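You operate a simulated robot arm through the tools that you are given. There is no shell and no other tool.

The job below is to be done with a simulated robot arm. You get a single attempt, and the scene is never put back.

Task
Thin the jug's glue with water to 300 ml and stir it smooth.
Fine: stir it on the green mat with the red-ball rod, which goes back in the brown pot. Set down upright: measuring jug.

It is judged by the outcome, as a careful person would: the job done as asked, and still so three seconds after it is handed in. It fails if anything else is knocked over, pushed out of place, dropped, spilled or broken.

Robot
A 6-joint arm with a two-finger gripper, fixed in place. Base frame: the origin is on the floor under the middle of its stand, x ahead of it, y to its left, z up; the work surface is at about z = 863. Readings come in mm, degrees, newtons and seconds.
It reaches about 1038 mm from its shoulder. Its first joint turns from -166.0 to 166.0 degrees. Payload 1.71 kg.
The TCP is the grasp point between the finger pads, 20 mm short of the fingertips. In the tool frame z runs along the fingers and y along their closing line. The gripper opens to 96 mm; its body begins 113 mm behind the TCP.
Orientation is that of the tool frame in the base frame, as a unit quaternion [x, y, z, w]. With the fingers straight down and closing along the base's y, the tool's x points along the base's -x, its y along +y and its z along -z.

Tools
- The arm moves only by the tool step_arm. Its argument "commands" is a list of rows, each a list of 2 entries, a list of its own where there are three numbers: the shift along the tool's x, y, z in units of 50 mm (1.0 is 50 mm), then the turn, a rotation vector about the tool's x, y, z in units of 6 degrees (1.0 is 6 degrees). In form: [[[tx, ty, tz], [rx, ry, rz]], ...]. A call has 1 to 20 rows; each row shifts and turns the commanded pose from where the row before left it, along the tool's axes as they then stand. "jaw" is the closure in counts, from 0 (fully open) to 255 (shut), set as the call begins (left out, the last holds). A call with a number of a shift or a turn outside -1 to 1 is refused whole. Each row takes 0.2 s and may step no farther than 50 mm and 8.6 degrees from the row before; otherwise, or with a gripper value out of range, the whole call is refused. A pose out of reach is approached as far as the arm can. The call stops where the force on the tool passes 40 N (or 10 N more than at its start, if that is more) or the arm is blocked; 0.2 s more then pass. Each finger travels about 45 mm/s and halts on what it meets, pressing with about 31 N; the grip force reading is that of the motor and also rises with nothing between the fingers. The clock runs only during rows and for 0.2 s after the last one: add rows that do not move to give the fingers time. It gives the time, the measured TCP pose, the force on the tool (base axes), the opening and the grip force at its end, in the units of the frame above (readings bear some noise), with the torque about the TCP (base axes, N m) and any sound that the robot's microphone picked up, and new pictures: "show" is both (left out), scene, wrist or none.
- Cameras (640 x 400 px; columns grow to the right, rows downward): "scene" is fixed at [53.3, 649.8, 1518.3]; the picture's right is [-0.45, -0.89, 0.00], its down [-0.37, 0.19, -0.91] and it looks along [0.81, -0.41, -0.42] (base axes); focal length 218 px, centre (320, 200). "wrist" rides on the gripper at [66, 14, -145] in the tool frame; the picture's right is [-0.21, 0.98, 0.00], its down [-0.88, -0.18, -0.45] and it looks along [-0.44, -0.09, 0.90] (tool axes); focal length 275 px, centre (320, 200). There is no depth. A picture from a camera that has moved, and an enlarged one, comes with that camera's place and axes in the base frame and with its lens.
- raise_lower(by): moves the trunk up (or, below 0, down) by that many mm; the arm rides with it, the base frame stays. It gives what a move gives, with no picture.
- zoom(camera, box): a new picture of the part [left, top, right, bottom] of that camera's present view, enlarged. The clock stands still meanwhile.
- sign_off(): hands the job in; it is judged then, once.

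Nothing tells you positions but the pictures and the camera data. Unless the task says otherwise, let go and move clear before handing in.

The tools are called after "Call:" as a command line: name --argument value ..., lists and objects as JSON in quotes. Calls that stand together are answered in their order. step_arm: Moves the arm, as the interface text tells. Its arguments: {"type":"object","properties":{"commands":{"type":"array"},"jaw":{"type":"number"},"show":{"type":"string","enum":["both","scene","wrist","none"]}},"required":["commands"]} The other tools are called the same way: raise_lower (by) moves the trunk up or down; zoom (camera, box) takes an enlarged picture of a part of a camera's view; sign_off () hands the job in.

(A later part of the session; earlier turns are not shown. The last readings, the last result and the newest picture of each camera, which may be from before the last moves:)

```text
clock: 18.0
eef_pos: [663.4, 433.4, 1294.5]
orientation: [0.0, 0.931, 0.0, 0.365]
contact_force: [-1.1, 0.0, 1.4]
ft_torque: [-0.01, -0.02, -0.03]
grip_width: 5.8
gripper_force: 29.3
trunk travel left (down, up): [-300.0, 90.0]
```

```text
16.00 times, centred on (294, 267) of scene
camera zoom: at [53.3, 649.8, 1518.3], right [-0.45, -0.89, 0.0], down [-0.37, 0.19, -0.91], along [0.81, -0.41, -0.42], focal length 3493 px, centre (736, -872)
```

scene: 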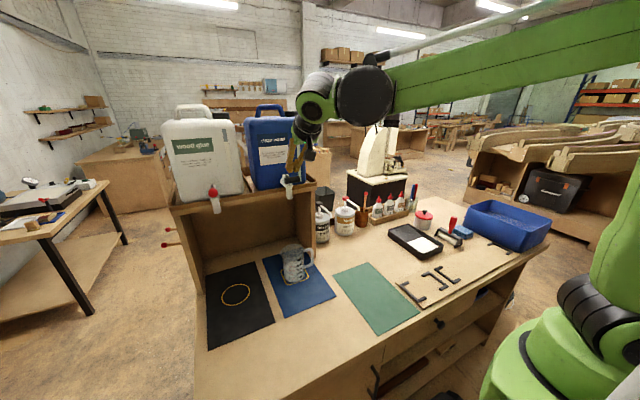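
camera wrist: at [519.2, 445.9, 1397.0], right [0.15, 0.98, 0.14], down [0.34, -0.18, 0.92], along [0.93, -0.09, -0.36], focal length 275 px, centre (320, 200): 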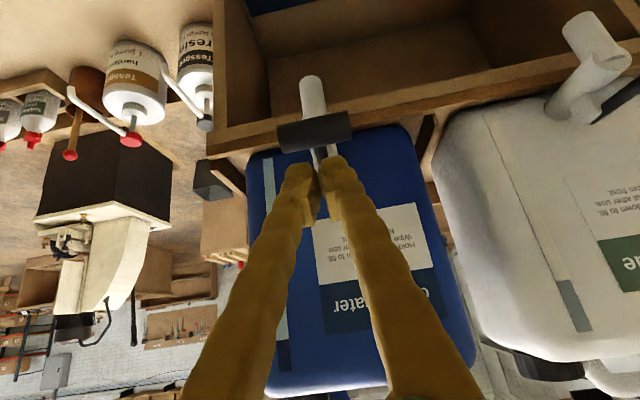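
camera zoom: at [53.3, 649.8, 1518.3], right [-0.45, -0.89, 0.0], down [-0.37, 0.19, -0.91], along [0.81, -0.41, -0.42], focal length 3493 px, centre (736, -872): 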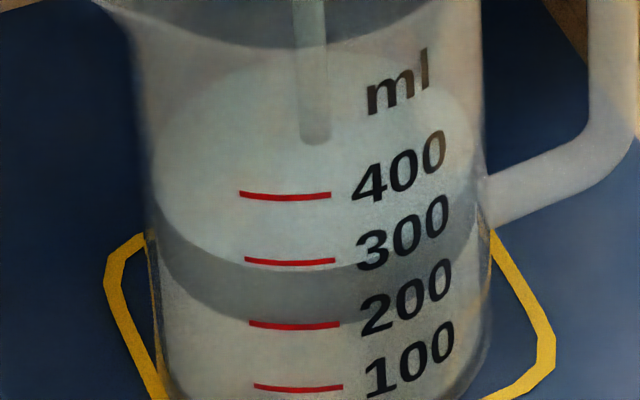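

The level reads about 287 ml and is close to the mark. I'll hold very briefly, then check again.

Call:
step_arm --commands '[[[0, 0, 0], [0, 0, 0]], [[0, 0, 0], [0, 0, 0]]]' --show "none"

Call:
zoom --camera "scene" --box '[286, 256, 302, 278]'

Call:
zoom --camera "scene" --box '[288, 262, 304, 280]'

```text
clock: 18.6
eef_pos: [664.0, 434.2, 1295.0]
orientation: [0.0, 0.931, 0.0, 0.365]
contact_force: [-0.6, 0.7, 1.3]
ft_torque: [-0.02, 0.02, -0.02]
grip_width: 5.9
gripper_force: 29.5
trunk travel left (down, up): [-300.0, 90.0]
```

```text
16.00 times, centred on (294, 267) of scene
camera zoom: at [53.3, 649.8, 1518.3], right [-0.45, -0.89, 0.0], down [-0.37, 0.19, -0.91], along [0.81, -0.41, -0.42], focal length 3493 px, centre (736, -872)
```

zoom: 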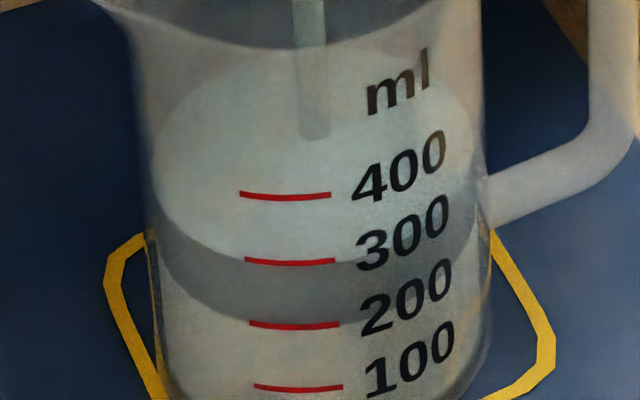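

```text
16.00 times, centred on (296, 271) of scene
camera zoom: at [53.3, 649.8, 1518.3], right [-0.45, -0.89, 0.0], down [-0.37, 0.19, -0.91], along [0.81, -0.41, -0.42], focal length 3493 px, centre (704, -936)
```

zoom: 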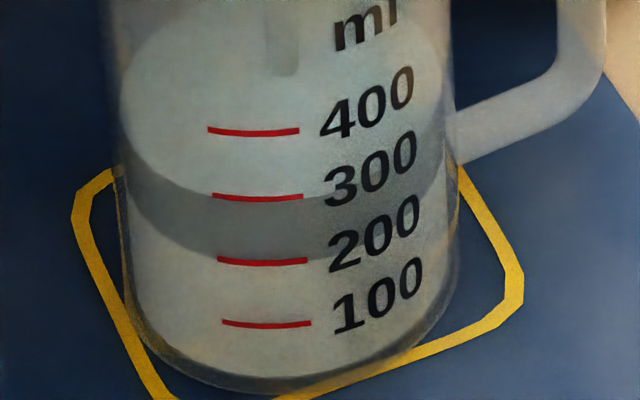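

The front edge is now at the 300 tick, about 295–300 ml. I'll release the lever now by easing the fingers open a little and moving straight up.

Call:
step_arm --commands '[[[-0.41, 0, -0.44], [0, 0, 0]], [[-0.41, 0, -0.44], [0, 0, 0]]]' --jaw 200 --show "none"

Call:
zoom --camera "scene" --box '[270, 150, 330, 210]'

Call:
zoom --camera "scene" --box '[288, 262, 304, 280]'

```text
clock: 19.2
eef_pos: [663.8, 433.2, 1354.4]
orientation: [0.0, 0.931, 0.0, 0.365]
contact_force: [-0.1, 0.4, 0.3]
ft_torque: [-0.02, -0.02, -0.01]
grip_width: 20.8
gripper_force: 0.0
trunk travel left (down, up): [-300.0, 90.0]
```

```text
6.67 times, centred on (300, 180) of scene
camera zoom: at [53.3, 649.8, 1518.3], right [-0.45, -0.89, 0.0], down [-0.37, 0.19, -0.91], along [0.81, -0.41, -0.42], focal length 1456 px, centre (453, 333)
```

zoom: 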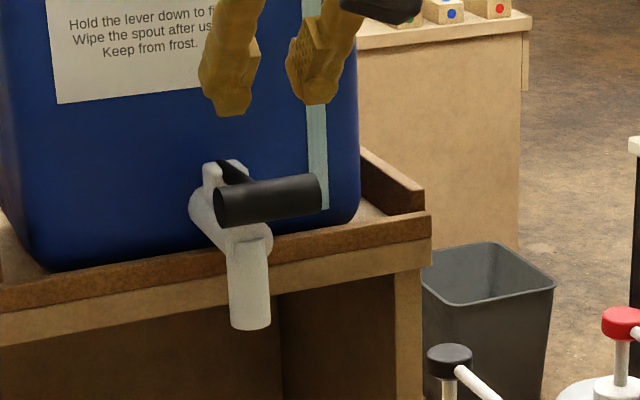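

```text
16.00 times, centred on (296, 271) of scene
camera zoom: at [53.3, 649.8, 1518.3], right [-0.45, -0.89, 0.0], down [-0.37, 0.19, -0.91], along [0.81, -0.41, -0.42], focal length 3493 px, centre (704, -936)
```

zoom: 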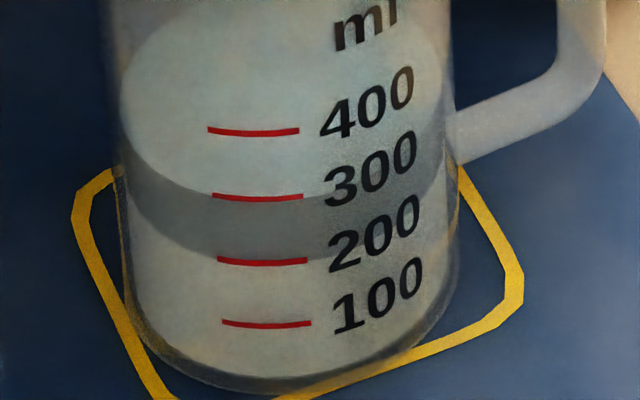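

The water has stopped and the lever is back up. The scene camera looks down at about 43°, so it may read high through the glass. I'll back off, tilt the wrist camera level and lower it to read the tick marks at eye height.

Call:
step_arm --commands '[[[0.684, 0, -0.635], [0, 0, 0]], [[0.684, 0, -0.635], [0, 0, 0]], [[0.684, 0, -0.635], [0, 0, 0]], [[0, 0.3, 0], [0, -1, 0]], [[0, 0.3, 0], [0, -1, 0]], [[0, 0, 0], [0, -1, 0]], [[0, 0, 0], [0, -0.5, 0]], [[0.773, 0, 0.377], [0, 0, 0]], [[0.773, 0, 0.377], [0, 0, 0]], [[0.773, 0, 0.377], [0, 0, 0]], [[0.773, 0, 0.377], [0, 0, 0]]]' --jaw 0

```text
clock: 21.6
eef_pos: [524.4, 462.8, 1181.5]
orientation: [0.001, 0.849, 0.0, 0.529]
contact_force: [-0.8, -0.1, 0.2]
ft_torque: [0.01, 0.0, 0.03]
grip_width: 96.1
gripper_force: 0.1
trunk travel left (down, up): [-300.0, 90.0]
camera wrist: at [367.1, 477.2, 1187.2], right [0.09, 0.98, 0.19], down [-0.01, -0.19, 0.98], along [1.0, -0.09, -0.01], focal length 275 px, centre (320, 200)
```

scene: 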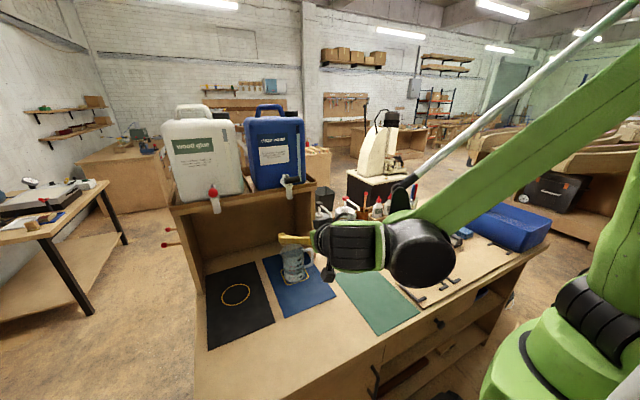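
wrist: 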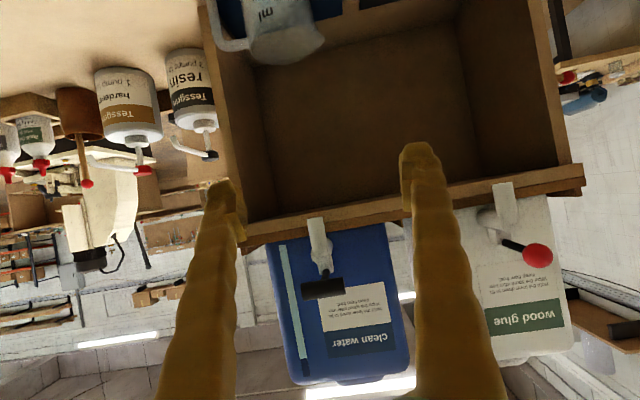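

The jug is coming into the wrist view and its markings face the camera. I'll lower to near the liquid's height, stopping a bit high so the wrist joint stays clear of the bench.

Call:
step_arm --commands '[[[0.77, 0, 0.377], [0, 0, 0]], [[0.77, 0, 0.377], [0, 0, 0]], [[0.77, 0, 0.377], [0, 0, 0]], [[0.77, 0, 0.377], [0, 0, 0]], [[0.7, 0, 0.34], [0, 0, 0]]]'

Call:
zoom --camera "wrist" --box '[240, 130, 390, 260]'

```text
clock: 22.8
eef_pos: [524.3, 464.4, 975.4]
orientation: [0.0, 0.849, 0.001, 0.528]
contact_force: [-0.6, 0.3, 0.3]
ft_torque: [0.01, 0.0, 0.04]
grip_width: 95.8
gripper_force: 0.1
trunk travel left (down, up): [-300.0, 90.0]
camera wrist: at [366.2, 476.8, 980.5], right [0.09, 0.98, 0.19], down [-0.01, -0.19, 0.98], along [1.0, -0.09, -0.01], focal length 275 px, centre (320, 200)
```

scene: 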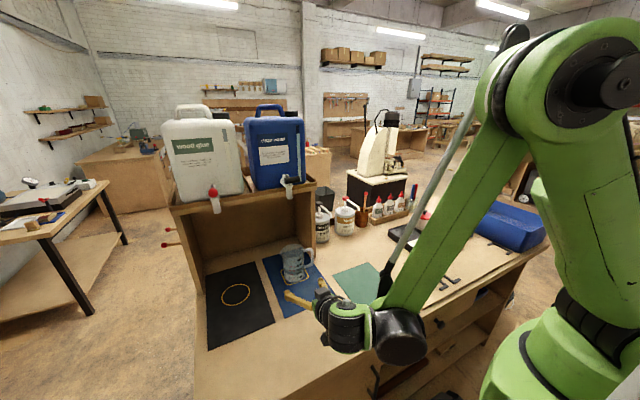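
wrist: 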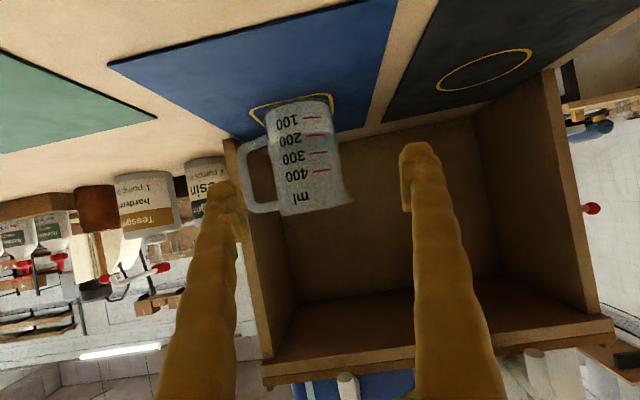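

```text
3.08 times, centred on (315, 195) of wrist
camera zoom: at [366.2, 476.8, 980.5], right [0.09, 0.98, 0.19], down [-0.01, -0.19, 0.98], along [1.0, -0.09, -0.01], focal length 847 px, centre (335, 215)
```

zoom: 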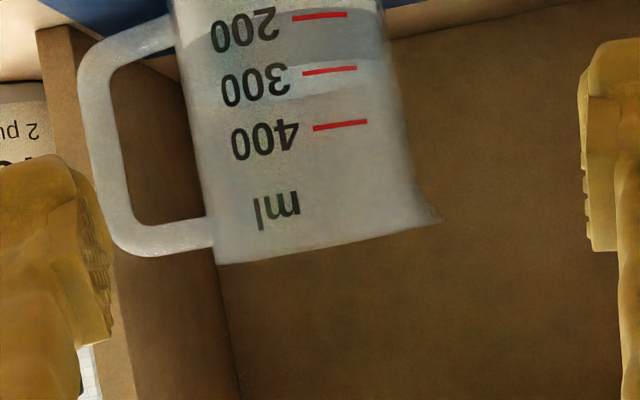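

Now I have a nearly level, though upside-down, view of the jug. I'll zoom in on the tick marks to read the level.

Call:
zoom --camera "wrist" --box '[275, 110, 350, 180]'

Call:
zoom --camera "wrist" --box '[300, 125, 345, 165]'

Call:
zoom --camera "scene" --box '[280, 260, 440, 370]'

```text
5.71 times, centred on (312, 145) of wrist
camera zoom: at [366.2, 476.8, 980.5], right [0.09, 0.98, 0.19], down [-0.01, -0.19, 0.98], along [1.0, -0.09, -0.01], focal length 1573 px, centre (363, 514)
```

zoom: 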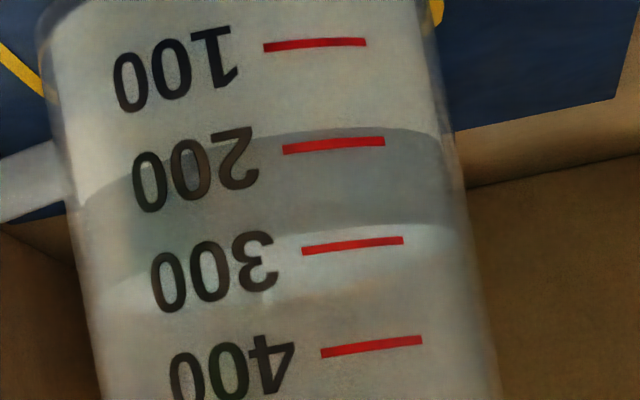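

```text
10.00 times, centred on (322, 145) of wrist
camera zoom: at [366.2, 476.8, 980.5], right [0.09, 0.98, 0.19], down [-0.01, -0.19, 0.98], along [1.0, -0.09, -0.01], focal length 2753 px, centre (295, 750)
```

zoom: 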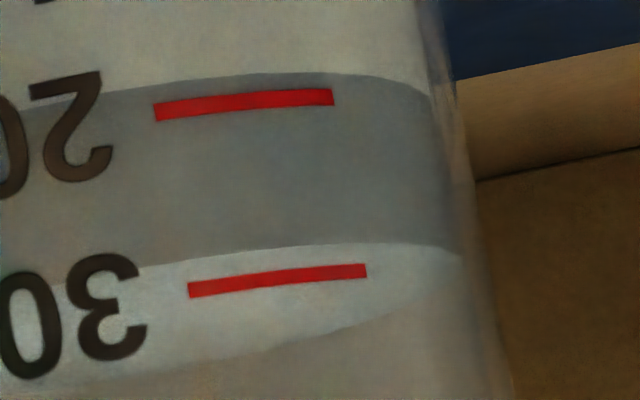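

```text
3.64 times, centred on (360, 315) of scene
camera zoom: at [53.3, 649.8, 1518.3], right [-0.45, -0.89, 0.0], down [-0.37, 0.19, -0.91], along [0.81, -0.41, -0.42], focal length 794 px, centre (174, -218)
```

zoom: 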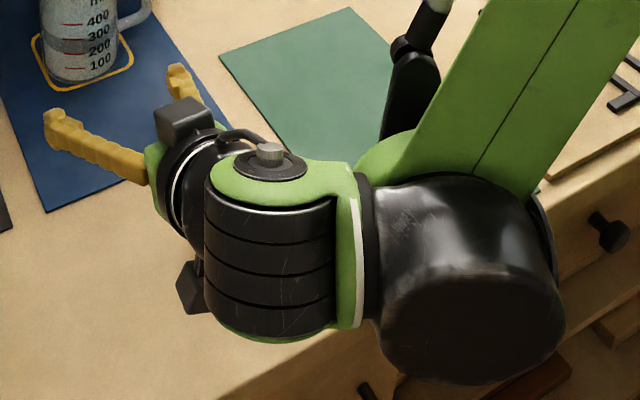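

The eye-level view shows the truth: the glue was about 180 ml and the water line is only at about 279 ml. It needs roughly 20 ml more, so I'll go back to the lever for a short top-up.

Call:
step_arm --commands '[[[-0.757, 0, -0.369], [0, 0, 0]], [[-0.757, 0, -0.369], [0, 0, 0]], [[-0.757, 0, -0.369], [0, 0, 0]], [[-0.757, 0, -0.369], [0, 0, 0]], [[-0.757, 0, -0.369], [0, 0, 0]], [[-0.757, 0, -0.369], [0, 0, 0]], [[-0.757, 0, -0.369], [0, 0, 0]], [[-0.757, 0, -0.369], [0, 0, 0]], [[-0.757, 0, -0.369], [0, 0, 0]], [[0, -0.3, 0], [0, 1, 0]], [[0, -0.3, 0], [0, 1, 0]], [[0, 0, 0], [0, 1, 0]], [[0, 0, 0], [0, 0.5, 0]], [[-0.684, 0, 0.635], [0, 0, 0]], [[-0.684, 0, 0.635], [0, 0, 0]], [[-0.684, 0, 0.635], [0, 0, 0]], [[0, 0, 0], [0, 0, 0]]]' --jaw 255

```text
clock: 26.4
eef_pos: [670.0, 434.4, 1348.5]
orientation: [-0.001, 0.931, 0.0, 0.364]
contact_force: [0.5, 0.4, 0.1]
ft_torque: [0.01, 0.01, 0.03]
grip_width: 0.1
gripper_force: 29.3
trunk travel left (down, up): [-300.0, 90.0]
camera wrist: at [524.8, 446.6, 1412.3], right [0.15, 0.98, 0.14], down [0.34, -0.18, 0.92], along [0.93, -0.09, -0.36], focal length 275 px, centre (320, 200)
```

scene: 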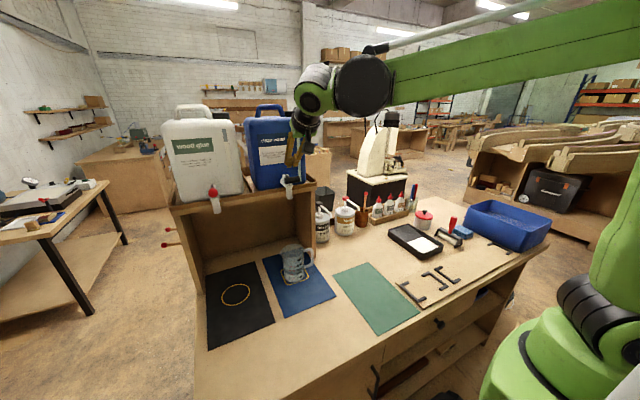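
wrist: 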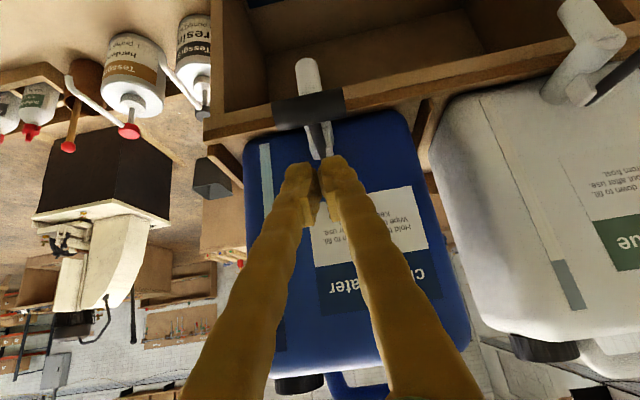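

I'm back above the lever, about 6 mm further forward than before. I'll correct that and lower to just above contact.

Call:
step_arm --commands '[[[0.088, 0, -0.082], [0, 0, 0]], [[0.2, 0, 0.216], [0, 0, 0]], [[0.2, 0, 0.216], [0, 0, 0]]]' --show "none"

Call:
zoom --camera "scene" --box '[275, 160, 315, 210]'

Call:
zoom --camera "scene" --box '[288, 262, 304, 280]'

```text
clock: 27.2
eef_pos: [660.7, 435.8, 1321.8]
orientation: [-0.001, 0.931, 0.001, 0.366]
contact_force: [0.1, 0.0, -0.4]
ft_torque: [0.01, 0.0, -0.03]
grip_width: 0.0
gripper_force: 29.5
trunk travel left (down, up): [-300.0, 90.0]
```

```text
8.00 times, centred on (295, 185) of scene
camera zoom: at [53.3, 649.8, 1518.3], right [-0.45, -0.89, 0.0], down [-0.37, 0.19, -0.91], along [0.81, -0.41, -0.42], focal length 1747 px, centre (520, 320)
```

zoom: 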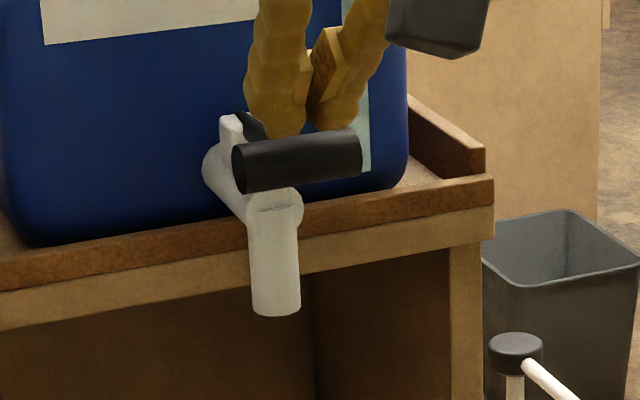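

```text
16.00 times, centred on (296, 271) of scene
camera zoom: at [53.3, 649.8, 1518.3], right [-0.45, -0.89, 0.0], down [-0.37, 0.19, -0.91], along [0.81, -0.41, -0.42], focal length 3493 px, centre (704, -936)
```

zoom: 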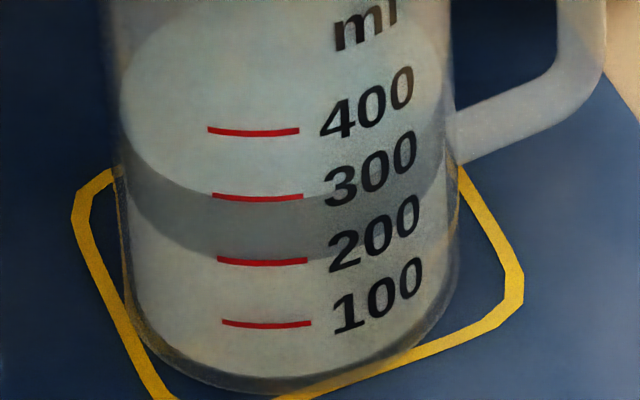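

The fingers are just above the bar again. I'll press down to the earlier opening with a brief hold, then check the level.

Call:
step_arm --commands '[[[0.05, 0, 0.12], [0, 0, 0]], [[0.0815, 0, 0.088], [0, 0, 0]], [[0.0815, 0, 0.088], [0, 0, 0]], [[0.0815, 0, 0.088], [0, 0, 0]], [[0, 0, 0], [0, 0, 0]]]' --show "none"

Call:
zoom --camera "scene" --box '[288, 262, 304, 280]'

Call:
zoom --camera "scene" --box '[275, 160, 315, 210]'

```text
clock: 28.4
eef_pos: [662.3, 434.7, 1298.4]
orientation: [0.0, 0.931, 0.0, 0.365]
contact_force: [-0.7, 0.4, 1.2]
ft_torque: [-0.03, 0.02, 0.01]
grip_width: 6.0
gripper_force: 29.6
trunk travel left (down, up): [-300.0, 90.0]
```

```text
16.00 times, centred on (296, 271) of scene
camera zoom: at [53.3, 649.8, 1518.3], right [-0.45, -0.89, 0.0], down [-0.37, 0.19, -0.91], along [0.81, -0.41, -0.42], focal length 3493 px, centre (704, -936)
```

zoom: 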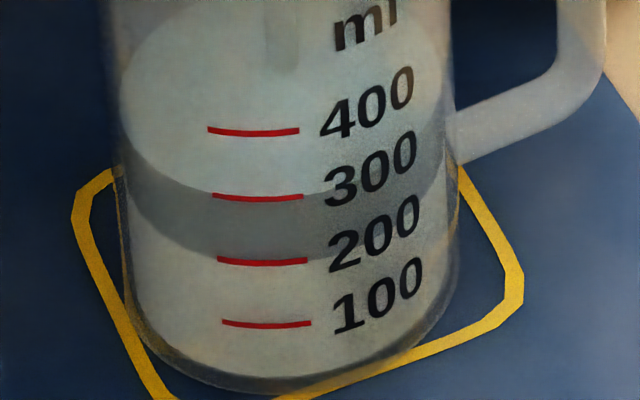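

```text
8.00 times, centred on (295, 185) of scene
camera zoom: at [53.3, 649.8, 1518.3], right [-0.45, -0.89, 0.0], down [-0.37, 0.19, -0.91], along [0.81, -0.41, -0.42], focal length 1747 px, centre (520, 320)
```

zoom: 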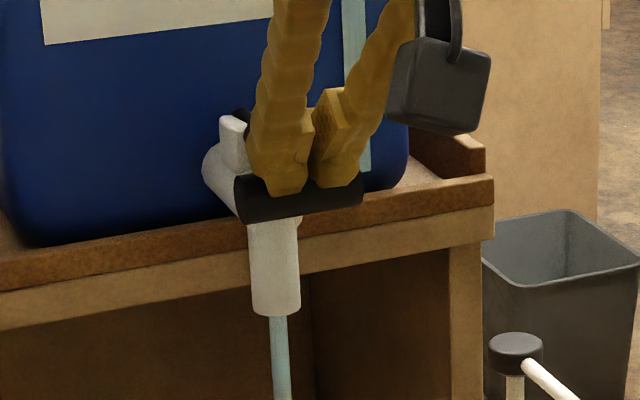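

It's flowing, and the level has risen a few ml. I'll hold for about 1.2 s more and re-read.

Call:
step_arm --commands '[[[0, 0, 0], [0, 0, 0]], [[0, 0, 0], [0, 0, 0]], [[0, 0, 0], [0, 0, 0]], [[0, 0, 0], [0, 0, 0]], [[0, 0, 0], [0, 0, 0]]]' --show "none"

Call:
zoom --camera "scene" --box '[288, 262, 304, 280]'

```text
clock: 29.6
eef_pos: [663.3, 434.9, 1297.8]
orientation: [0.0, 0.931, 0.001, 0.365]
contact_force: [-1.0, 0.1, 1.4]
ft_torque: [-0.02, 0.02, 0.0]
grip_width: 5.9
gripper_force: 29.9
trunk travel left (down, up): [-300.0, 90.0]
```

```text
16.00 times, centred on (296, 271) of scene
camera zoom: at [53.3, 649.8, 1518.3], right [-0.45, -0.89, 0.0], down [-0.37, 0.19, -0.91], along [0.81, -0.41, -0.42], focal length 3493 px, centre (704, -936)
```

zoom: 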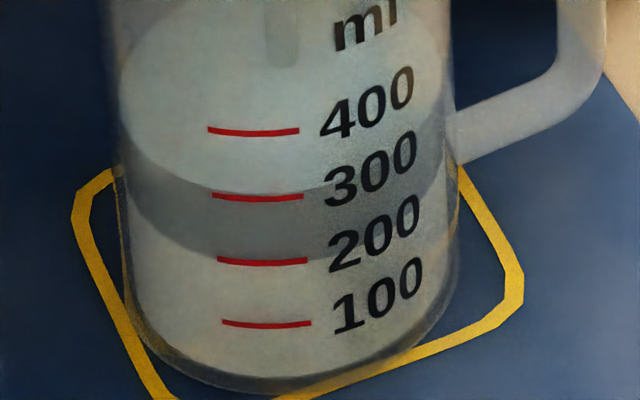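

The level is about 291 ml now. I'll hold briefly once more.

Call:
step_arm --commands '[[[0, 0, 0], [0, 0, 0]], [[0, 0, 0], [0, 0, 0]], [[0, 0, 0], [0, 0, 0]]]' --show "none"

Call:
zoom --camera "scene" --box '[288, 262, 304, 280]'

```text
clock: 30.4
eef_pos: [662.7, 435.6, 1298.8]
orientation: [0.0, 0.931, -0.001, 0.365]
contact_force: [-0.2, 0.1, 1.5]
ft_torque: [0.0, -0.01, 0.0]
grip_width: 6.2
gripper_force: 29.8
trunk travel left (down, up): [-300.0, 90.0]
```

```text
16.00 times, centred on (296, 271) of scene
camera zoom: at [53.3, 649.8, 1518.3], right [-0.45, -0.89, 0.0], down [-0.37, 0.19, -0.91], along [0.81, -0.41, -0.42], focal length 3493 px, centre (704, -936)
```

zoom: 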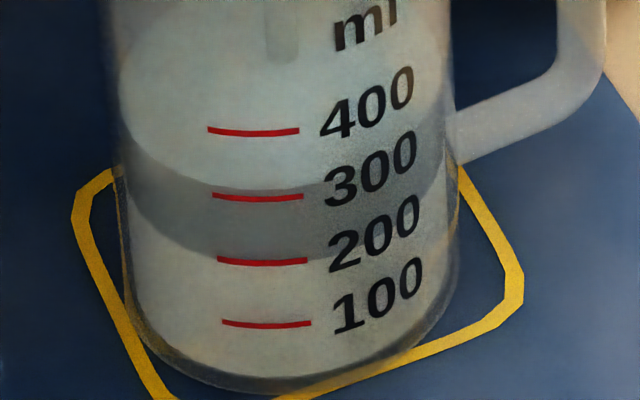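

The level is about 297 ml. I'll hold one more instant and release in the same move.

Call:
step_arm --commands '[[[0, 0, 0], [0, 0, 0]], [[-0.41, 0, -0.44], [0, 0, 0]], [[-0.41, 0, -0.44], [0, 0, 0]], [[0.684, 0, -0.635], [0, 0, 0]]]' --jaw 255 --show "none"

Call:
zoom --camera "scene" --box '[288, 262, 304, 280]'

Call:
zoom --camera "scene" --box '[270, 150, 330, 290]'

```text
clock: 31.4
eef_pos: [615.0, 434.6, 1359.3]
orientation: [0.0, 0.931, 0.0, 0.365]
contact_force: [-1.1, 0.4, 0.7]
ft_torque: [-0.01, -0.06, -0.04]
grip_width: 0.0
gripper_force: 29.1
trunk travel left (down, up): [-300.0, 90.0]
```

```text
16.00 times, centred on (296, 271) of scene
camera zoom: at [53.3, 649.8, 1518.3], right [-0.45, -0.89, 0.0], down [-0.37, 0.19, -0.91], along [0.81, -0.41, -0.42], focal length 3493 px, centre (704, -936)
```

zoom: 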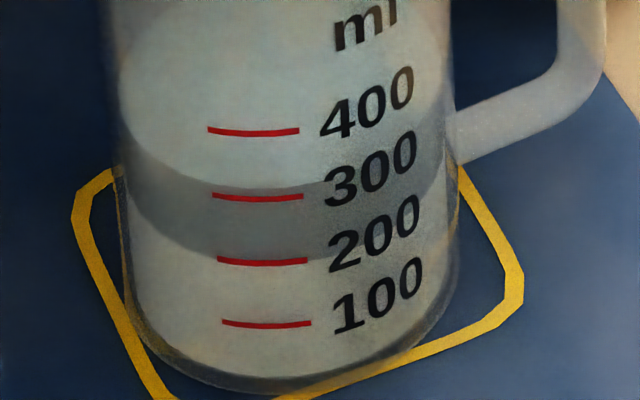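

```text
2.86 times, centred on (300, 220) of scene
camera zoom: at [53.3, 649.8, 1518.3], right [-0.45, -0.89, 0.0], down [-0.37, 0.19, -0.91], along [0.81, -0.41, -0.42], focal length 624 px, centre (377, 143)
```

zoom: 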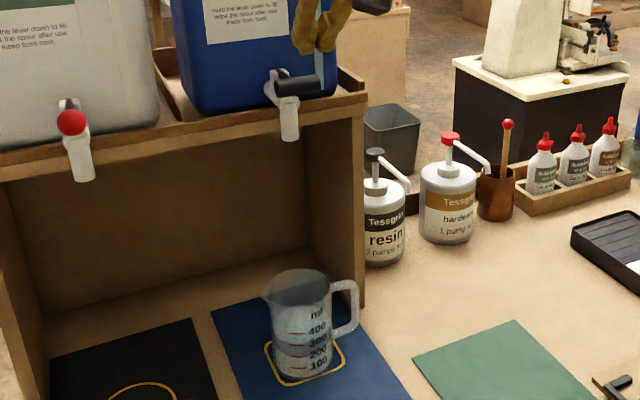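

The tap is off. I'll go back to the eye-level viewpoint and confirm the level.

Call:
step_arm --commands '[[[0.667, 0, -0.619], [0, 0, 0]], [[0.667, 0, -0.619], [0, 0, 0]], [[0, 0.3, 0], [0, -1, 0]], [[0, 0.3, 0], [0, -1, 0]], [[0, 0, 0], [0, -1, 0]], [[0, 0, 0], [0, -0.5, 0]], [[0.77, 0, 0.377], [0, 0, 0]], [[0.77, 0, 0.377], [0, 0, 0]], [[0.77, 0, 0.377], [0, 0, 0]], [[0.77, 0, 0.377], [0, 0, 0]], [[0.77, 0, 0.377], [0, 0, 0]], [[0.77, 0, 0.377], [0, 0, 0]], [[0.77, 0, 0.377], [0, 0, 0]], [[0.77, 0, 0.377], [0, 0, 0]], [[0.77, 0, 0.377], [0, 0, 0]], [[0.4, 0, 0.196], [0, 0, 0]]]' --jaw 0

Call:
zoom --camera "wrist" --box '[275, 120, 350, 190]'

Call:
zoom --camera "wrist" --box '[300, 135, 345, 175]'

```text
clock: 34.8
eef_pos: [522.4, 467.4, 949.2]
orientation: [0.0, 0.849, 0.001, 0.528]
contact_force: [-0.3, -0.1, 0.7]
ft_torque: [0.0, -0.01, 0.0]
grip_width: 95.8
gripper_force: 0.0
trunk travel left (down, up): [-300.0, 90.0]
camera wrist: at [364.7, 480.1, 955.4], right [0.09, 0.98, 0.19], down [-0.01, -0.18, 0.98], along [1.0, -0.09, -0.01], focal length 275 px, centre (320, 200)
```

scene: 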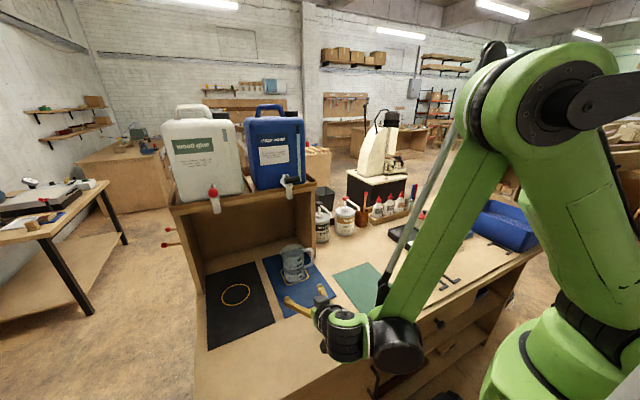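
wrist: 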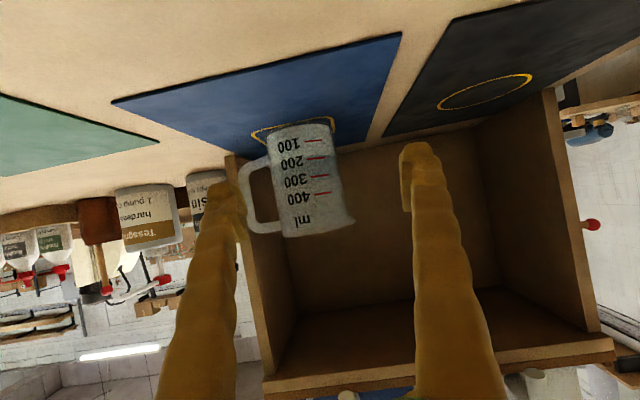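

```text
5.71 times, centred on (312, 155) of wrist
camera zoom: at [364.7, 480.1, 955.4], right [0.09, 0.98, 0.19], down [-0.01, -0.18, 0.98], along [1.0, -0.09, -0.01], focal length 1573 px, centre (363, 457)
```

zoom: 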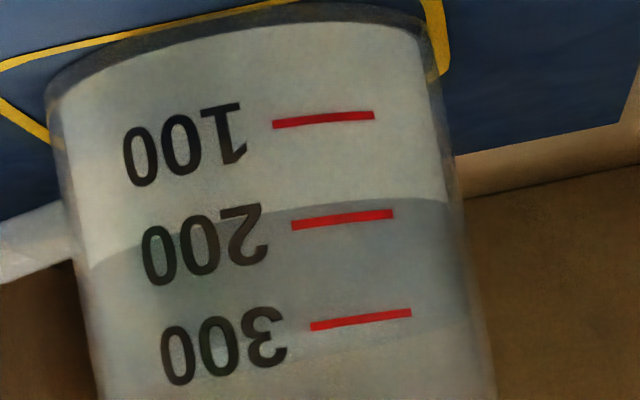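

```text
10.00 times, centred on (322, 155) of wrist
camera zoom: at [364.7, 480.1, 955.4], right [0.09, 0.98, 0.19], down [-0.01, -0.18, 0.98], along [1.0, -0.09, -0.01], focal length 2753 px, centre (295, 650)
```

zoom: 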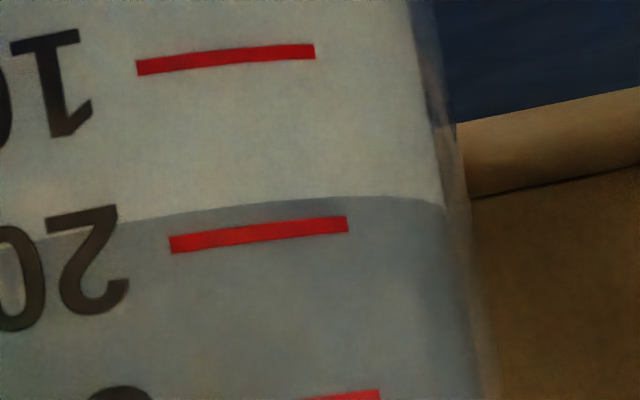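

Call:
zoom --camera "wrist" --box '[300, 155, 345, 190]'

Call:
zoom --camera "wrist" --box '[305, 162, 335, 182]'

```text
11.43 times, centred on (322, 172) of wrist
camera zoom: at [364.7, 480.1, 955.4], right [0.09, 0.98, 0.19], down [-0.01, -0.18, 0.98], along [1.0, -0.09, -0.01], focal length 3146 px, centre (291, 514)
```

zoom: 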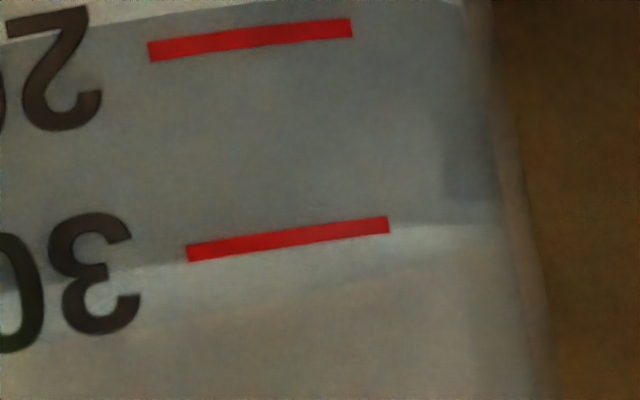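

```text
16.00 times, centred on (320, 172) of wrist
camera zoom: at [364.7, 480.1, 955.4], right [0.09, 0.98, 0.19], down [-0.01, -0.18, 0.98], along [1.0, -0.09, -0.01], focal length 4404 px, centre (320, 648)
```

zoom: 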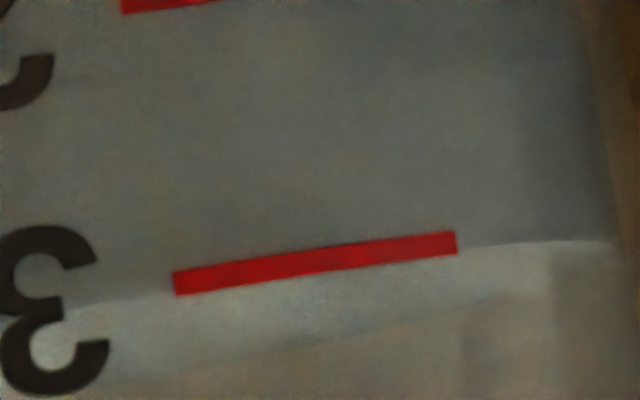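

At eye level the water line now sits on the 300 ml mark. Next I'll grasp the jug body from the handle side, with the fingers straddling the handle and pointing toward +y and down so the gripper stays clear of the tap. I'll rise, re-pitch and start reorienting in free space.

Call:
step_arm --commands '[[[-0.757, 0, -0.369], [0, 0, 0]], [[-0.757, 0, -0.369], [0, 0, 0]], [[-0.757, 0, -0.369], [0, 0, 0]], [[-0.757, 0, -0.369], [0, 0, 0]], [[-0.757, 0, -0.369], [0, 0, 0]], [[0, 0, 0], [0, 1, 0]], [[0, 0, 0], [0, 1, 0]], [[0, 0, 0], [0, 1, 0]], [[0, 0, 0], [0, 1, 0]], [[-0.245, -0.64, 0.206], [0, 0, 0]], [[-0.245, -0.64, 0.206], [0, 0, 0]], [[-0.245, -0.64, 0.206], [0, 0, 0]], [[-0.245, -0.64, 0.206], [0, 0, 0]], [[-0.245, -0.64, 0.206], [0, 0, 0]]]' --jaw 0 --show "scene"

```text
clock: 37.8
eef_pos: [605.1, 303.1, 1157.3]
orientation: [0.001, 0.94, 0.001, 0.34]
contact_force: [0.2, 0.6, 0.4]
ft_torque: [-0.02, -0.01, 0.0]
grip_width: 96.1
gripper_force: 0.0
trunk travel left (down, up): [-300.0, 90.0]
```

scene: 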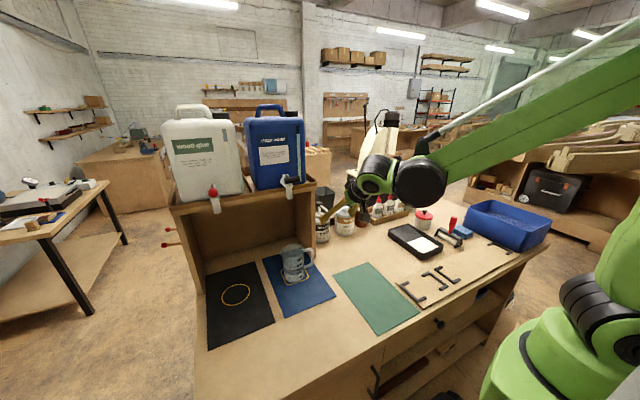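

The arm is clear of everything. I'll yaw the gripper toward +y in steps.

Call:
step_arm --commands '[[[0, 0, 0], [-0.643, 0, -0.766]], [[0, 0, 0], [-0.643, 0, -0.766]], [[0, 0, 0], [-0.643, 0, -0.766]], [[0, 0, 0], [-0.643, 0, -0.766]], [[0, 0, 0], [-0.643, 0, -0.766]], [[0, 0, 0], [-0.643, 0, -0.766]], [[0, 0, 0], [-0.643, 0, -0.766]]]' --show "scene"

```text
clock: 39.4
eef_pos: [604.6, 304.6, 1160.6]
orientation: [-0.337, 0.877, 0.124, 0.318]
contact_force: [1.1, 0.2, 0.3]
ft_torque: [0.0, -0.02, 0.0]
grip_width: 95.8
gripper_force: 0.0
trunk travel left (down, up): [-300.0, 90.0]
```

scene: 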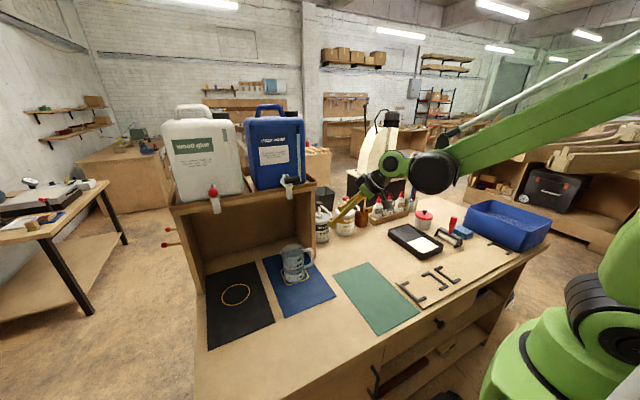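

The yaw is going as expected at about 42°. I'll turn the rest of the way.

Call:
step_arm --commands '[[[0, 0, 0], [-0.643, 0, -0.766]], [[0, 0, 0], [-0.643, 0, -0.766]], [[0, 0, 0], [-0.643, 0, -0.766]], [[0, 0, 0], [-0.643, 0, -0.766]], [[0, 0, 0], [-0.643, 0, -0.766]], [[0, 0, 0], [-0.643, 0, -0.766]], [[0, 0, 0], [-0.643, 0, -0.766]], [[0, 0, 0], [0, 0, 0]]]' --show "both"

```text
clock: 41.2
eef_pos: [605.0, 305.7, 1160.8]
orientation: [-0.63, 0.698, 0.231, 0.251]
contact_force: [-0.4, 0.4, -0.6]
ft_torque: [0.02, -0.01, 0.04]
grip_width: 96.0
gripper_force: 0.1
trunk travel left (down, up): [-300.0, 90.0]
camera wrist: at [577.5, 163.2, 1230.2], right [-0.96, 0.26, 0.14], down [0.23, 0.36, 0.9], along [0.18, 0.9, -0.41], focal length 275 px, centre (320, 200)
```

scene: 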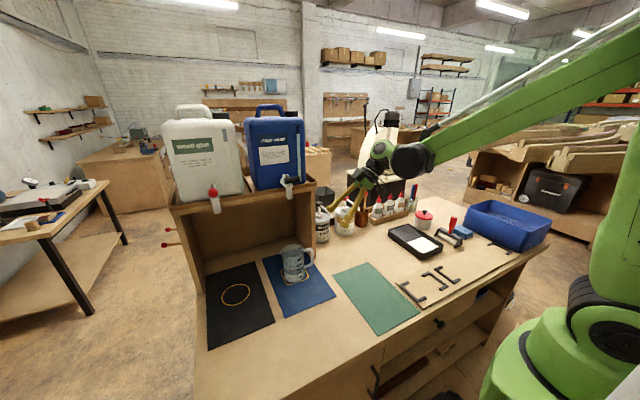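
wrist: 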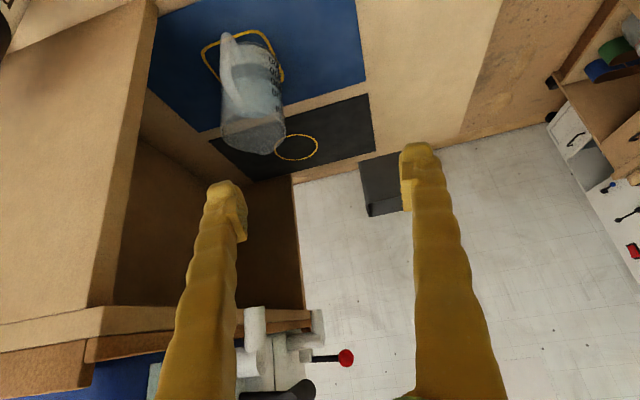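

The gripper now points at the jug from the handle side. I'll zoom in on the jug to locate its axis and handle precisely.

Call:
zoom --camera "wrist" --box '[180, 20, 320, 170]'

Call:
zoom --camera "scene" --box '[270, 130, 450, 300]'

```text
2.67 times, centred on (250, 95) of wrist
camera zoom: at [577.5, 163.2, 1230.2], right [-0.96, 0.26, 0.14], down [0.23, 0.36, 0.9], along [0.18, 0.9, -0.41], focal length 734 px, centre (507, 480)
```

zoom: 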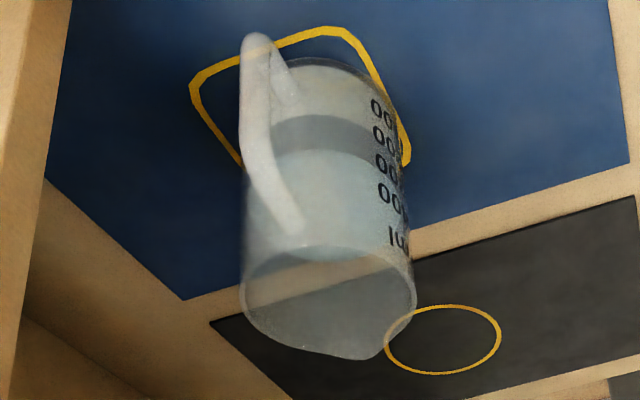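

```text
2.35 times, centred on (360, 215) of scene
camera zoom: at [53.3, 649.8, 1518.3], right [-0.45, -0.89, 0.0], down [-0.37, 0.19, -0.91], along [0.81, -0.41, -0.42], focal length 514 px, centre (226, 165)
```

zoom: 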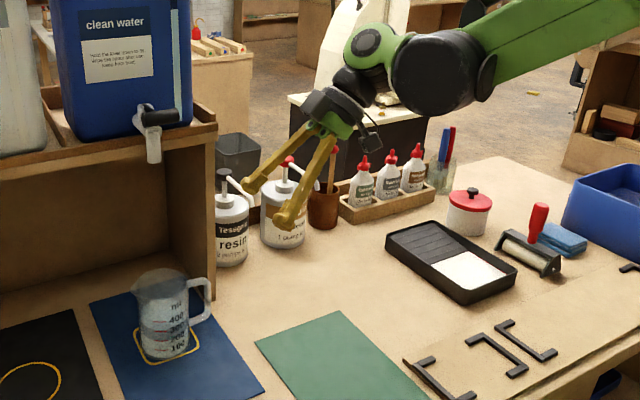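

The rim centre comes out at about (708, 437, z 987) and the handle points almost straight at the gripper. I'll move to a standoff 150 mm back along the tool axis.

Call:
step_arm --commands '[[[0.1645, -0.456, 0.547], [0, 0, 0]], [[0.1645, -0.456, 0.547], [0, 0, 0]], [[0.1645, -0.456, 0.547], [0, 0, 0]], [[0.1645, -0.456, 0.547], [0, 0, 0]], [[0, 0, 0], [0, 0, 0]]]' --show "both"

Call:
zoom --camera "wrist" --box '[200, 40, 440, 230]'

```text
clock: 42.4
eef_pos: [700.2, 345.7, 1056.0]
orientation: [-0.629, 0.698, 0.23, 0.252]
contact_force: [0.2, 0.4, 0.8]
ft_torque: [0.03, 0.01, 0.03]
grip_width: 96.1
gripper_force: 0.1
trunk travel left (down, up): [-300.0, 90.0]
camera wrist: at [673.3, 203.2, 1124.9], right [-0.96, 0.26, 0.14], down [0.23, 0.36, 0.9], along [0.18, 0.89, -0.41], focal length 275 px, centre (320, 200)
```

scene: 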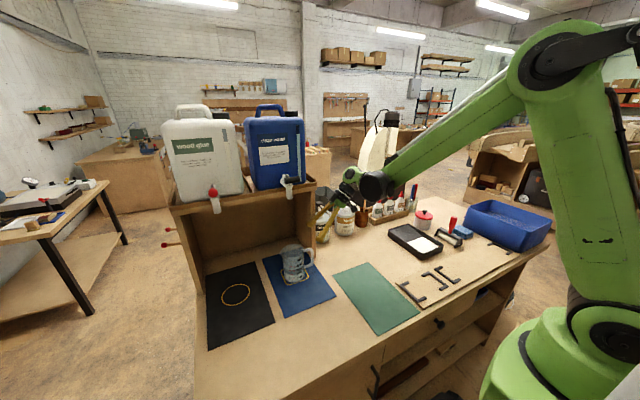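
wrist: 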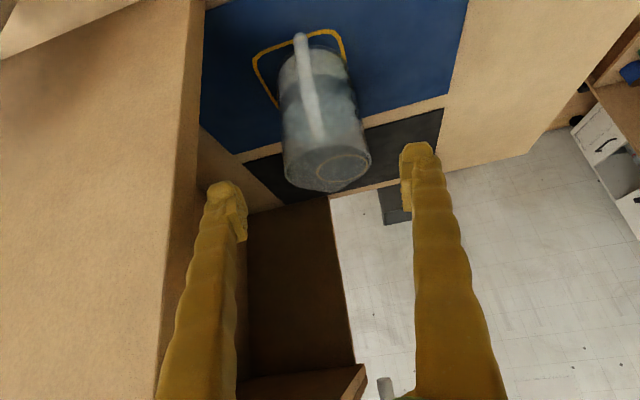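

```text
2.11 times, centred on (320, 135) of wrist
camera zoom: at [673.3, 203.2, 1124.9], right [-0.96, 0.26, 0.14], down [0.23, 0.36, 0.9], along [0.18, 0.89, -0.41], focal length 580 px, centre (320, 337)
```

zoom: 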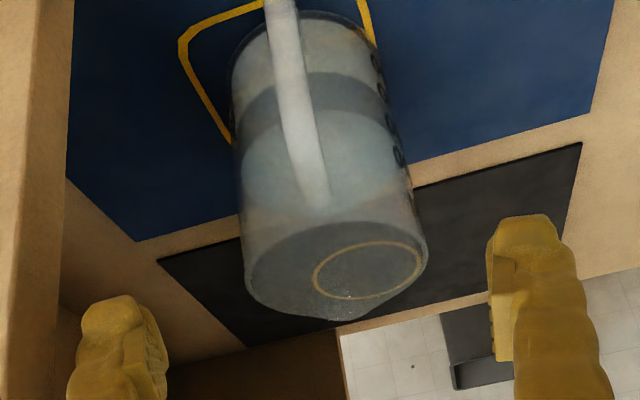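

The gripper is close to the rack's side panel on the left but clear of it, and moving along the tool axis keeps that margin. I'll zoom in to check how the jug is centred between the fingers.

Call:
zoom --camera "wrist" --box '[270, 80, 390, 200]'

Call:
zoom --camera "scene" --box '[280, 170, 400, 290]'

```text
3.33 times, centred on (330, 140) of wrist
camera zoom: at [673.3, 203.2, 1124.9], right [-0.96, 0.26, 0.14], down [0.23, 0.36, 0.9], along [0.18, 0.89, -0.41], focal length 918 px, centre (287, 400)
```

zoom: 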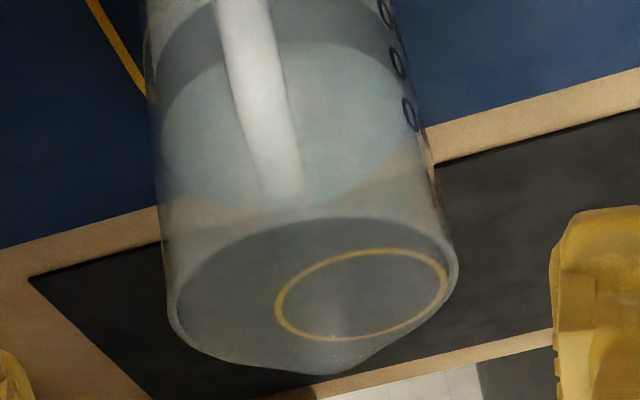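

```text
3.33 times, centred on (340, 230) of scene
camera zoom: at [53.3, 649.8, 1518.3], right [-0.45, -0.89, 0.0], down [-0.37, 0.19, -0.91], along [0.81, -0.41, -0.42], focal length 728 px, centre (253, 100)
```

zoom: 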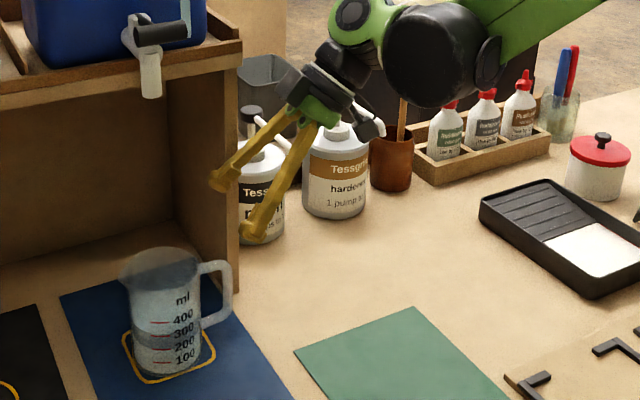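

The jug's axis is about 3.5 mm to one side of the tool line. I'll correct that and advance part-way along the tool axis, then look again before the fingers straddle it.

Call:
step_arm --commands '[[[0.04, 0.07, 0], [0, 0, 0]], [[0, 0, 0.4], [0, 0, 0]], [[0, 0, 0.4], [0, 0, 0]], [[0, 0, 0.4], [0, 0, 0]], [[0, 0, 0], [0, 0, 0]]]' --show "both"

Call:
zoom --camera "wrist" --box '[220, 60, 420, 260]'

Call:
zoom --camera "scene" --box '[270, 190, 370, 290]'

```text
clock: 43.6
eef_pos: [698.6, 378.9, 1006.9]
orientation: [-0.63, 0.698, 0.23, 0.252]
contact_force: [-0.2, 0.4, 0.2]
ft_torque: [0.02, 0.02, 0.03]
grip_width: 96.2
gripper_force: 0.2
trunk travel left (down, up): [-300.0, 90.0]
camera wrist: at [671.7, 236.2, 1076.2], right [-0.96, 0.26, 0.14], down [0.23, 0.36, 0.9], along [0.18, 0.89, -0.41], focal length 275 px, centre (320, 200)
```

scene: 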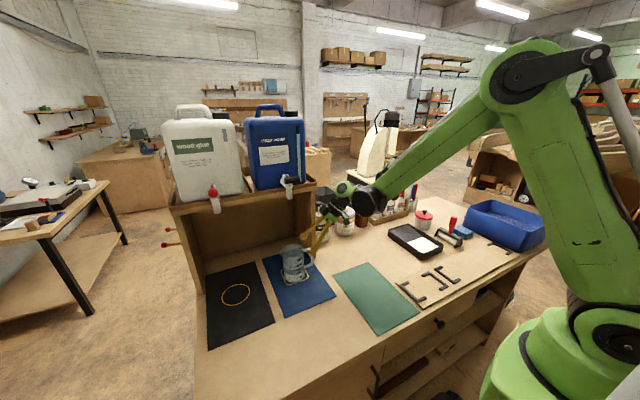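
wrist: 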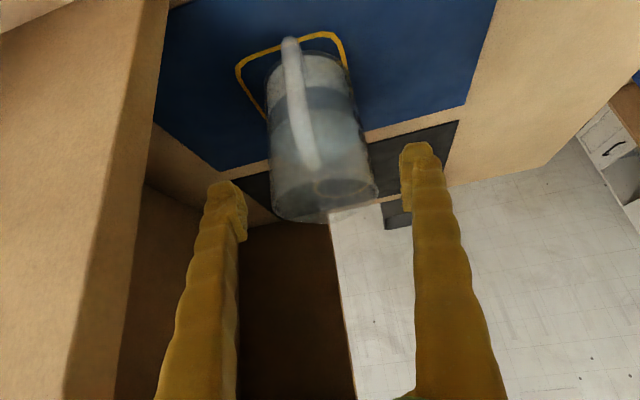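

```text
2.00 times, centred on (320, 160) of wrist
camera zoom: at [671.7, 236.2, 1076.2], right [-0.96, 0.26, 0.14], down [0.23, 0.36, 0.9], along [0.18, 0.89, -0.41], focal length 551 px, centre (320, 280)
```

zoom: 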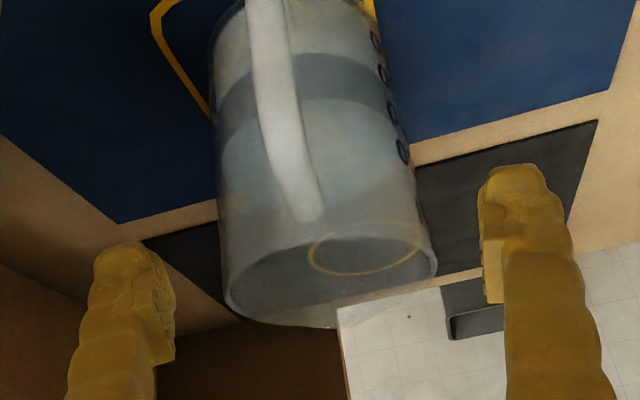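

```text
4.00 times, centred on (320, 240) of scene
camera zoom: at [53.3, 649.8, 1518.3], right [-0.45, -0.89, 0.0], down [-0.37, 0.19, -0.91], along [0.81, -0.41, -0.42], focal length 873 px, centre (320, 40)
```

zoom: 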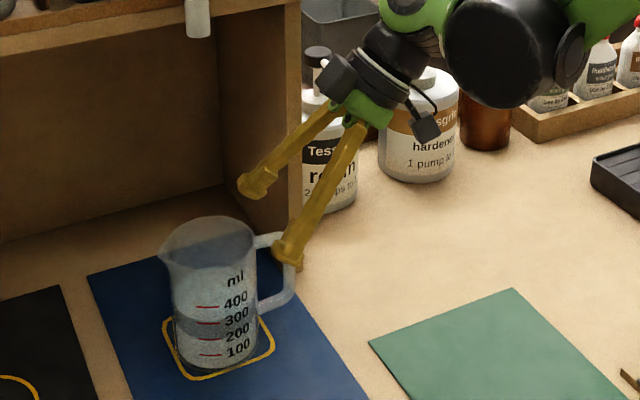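

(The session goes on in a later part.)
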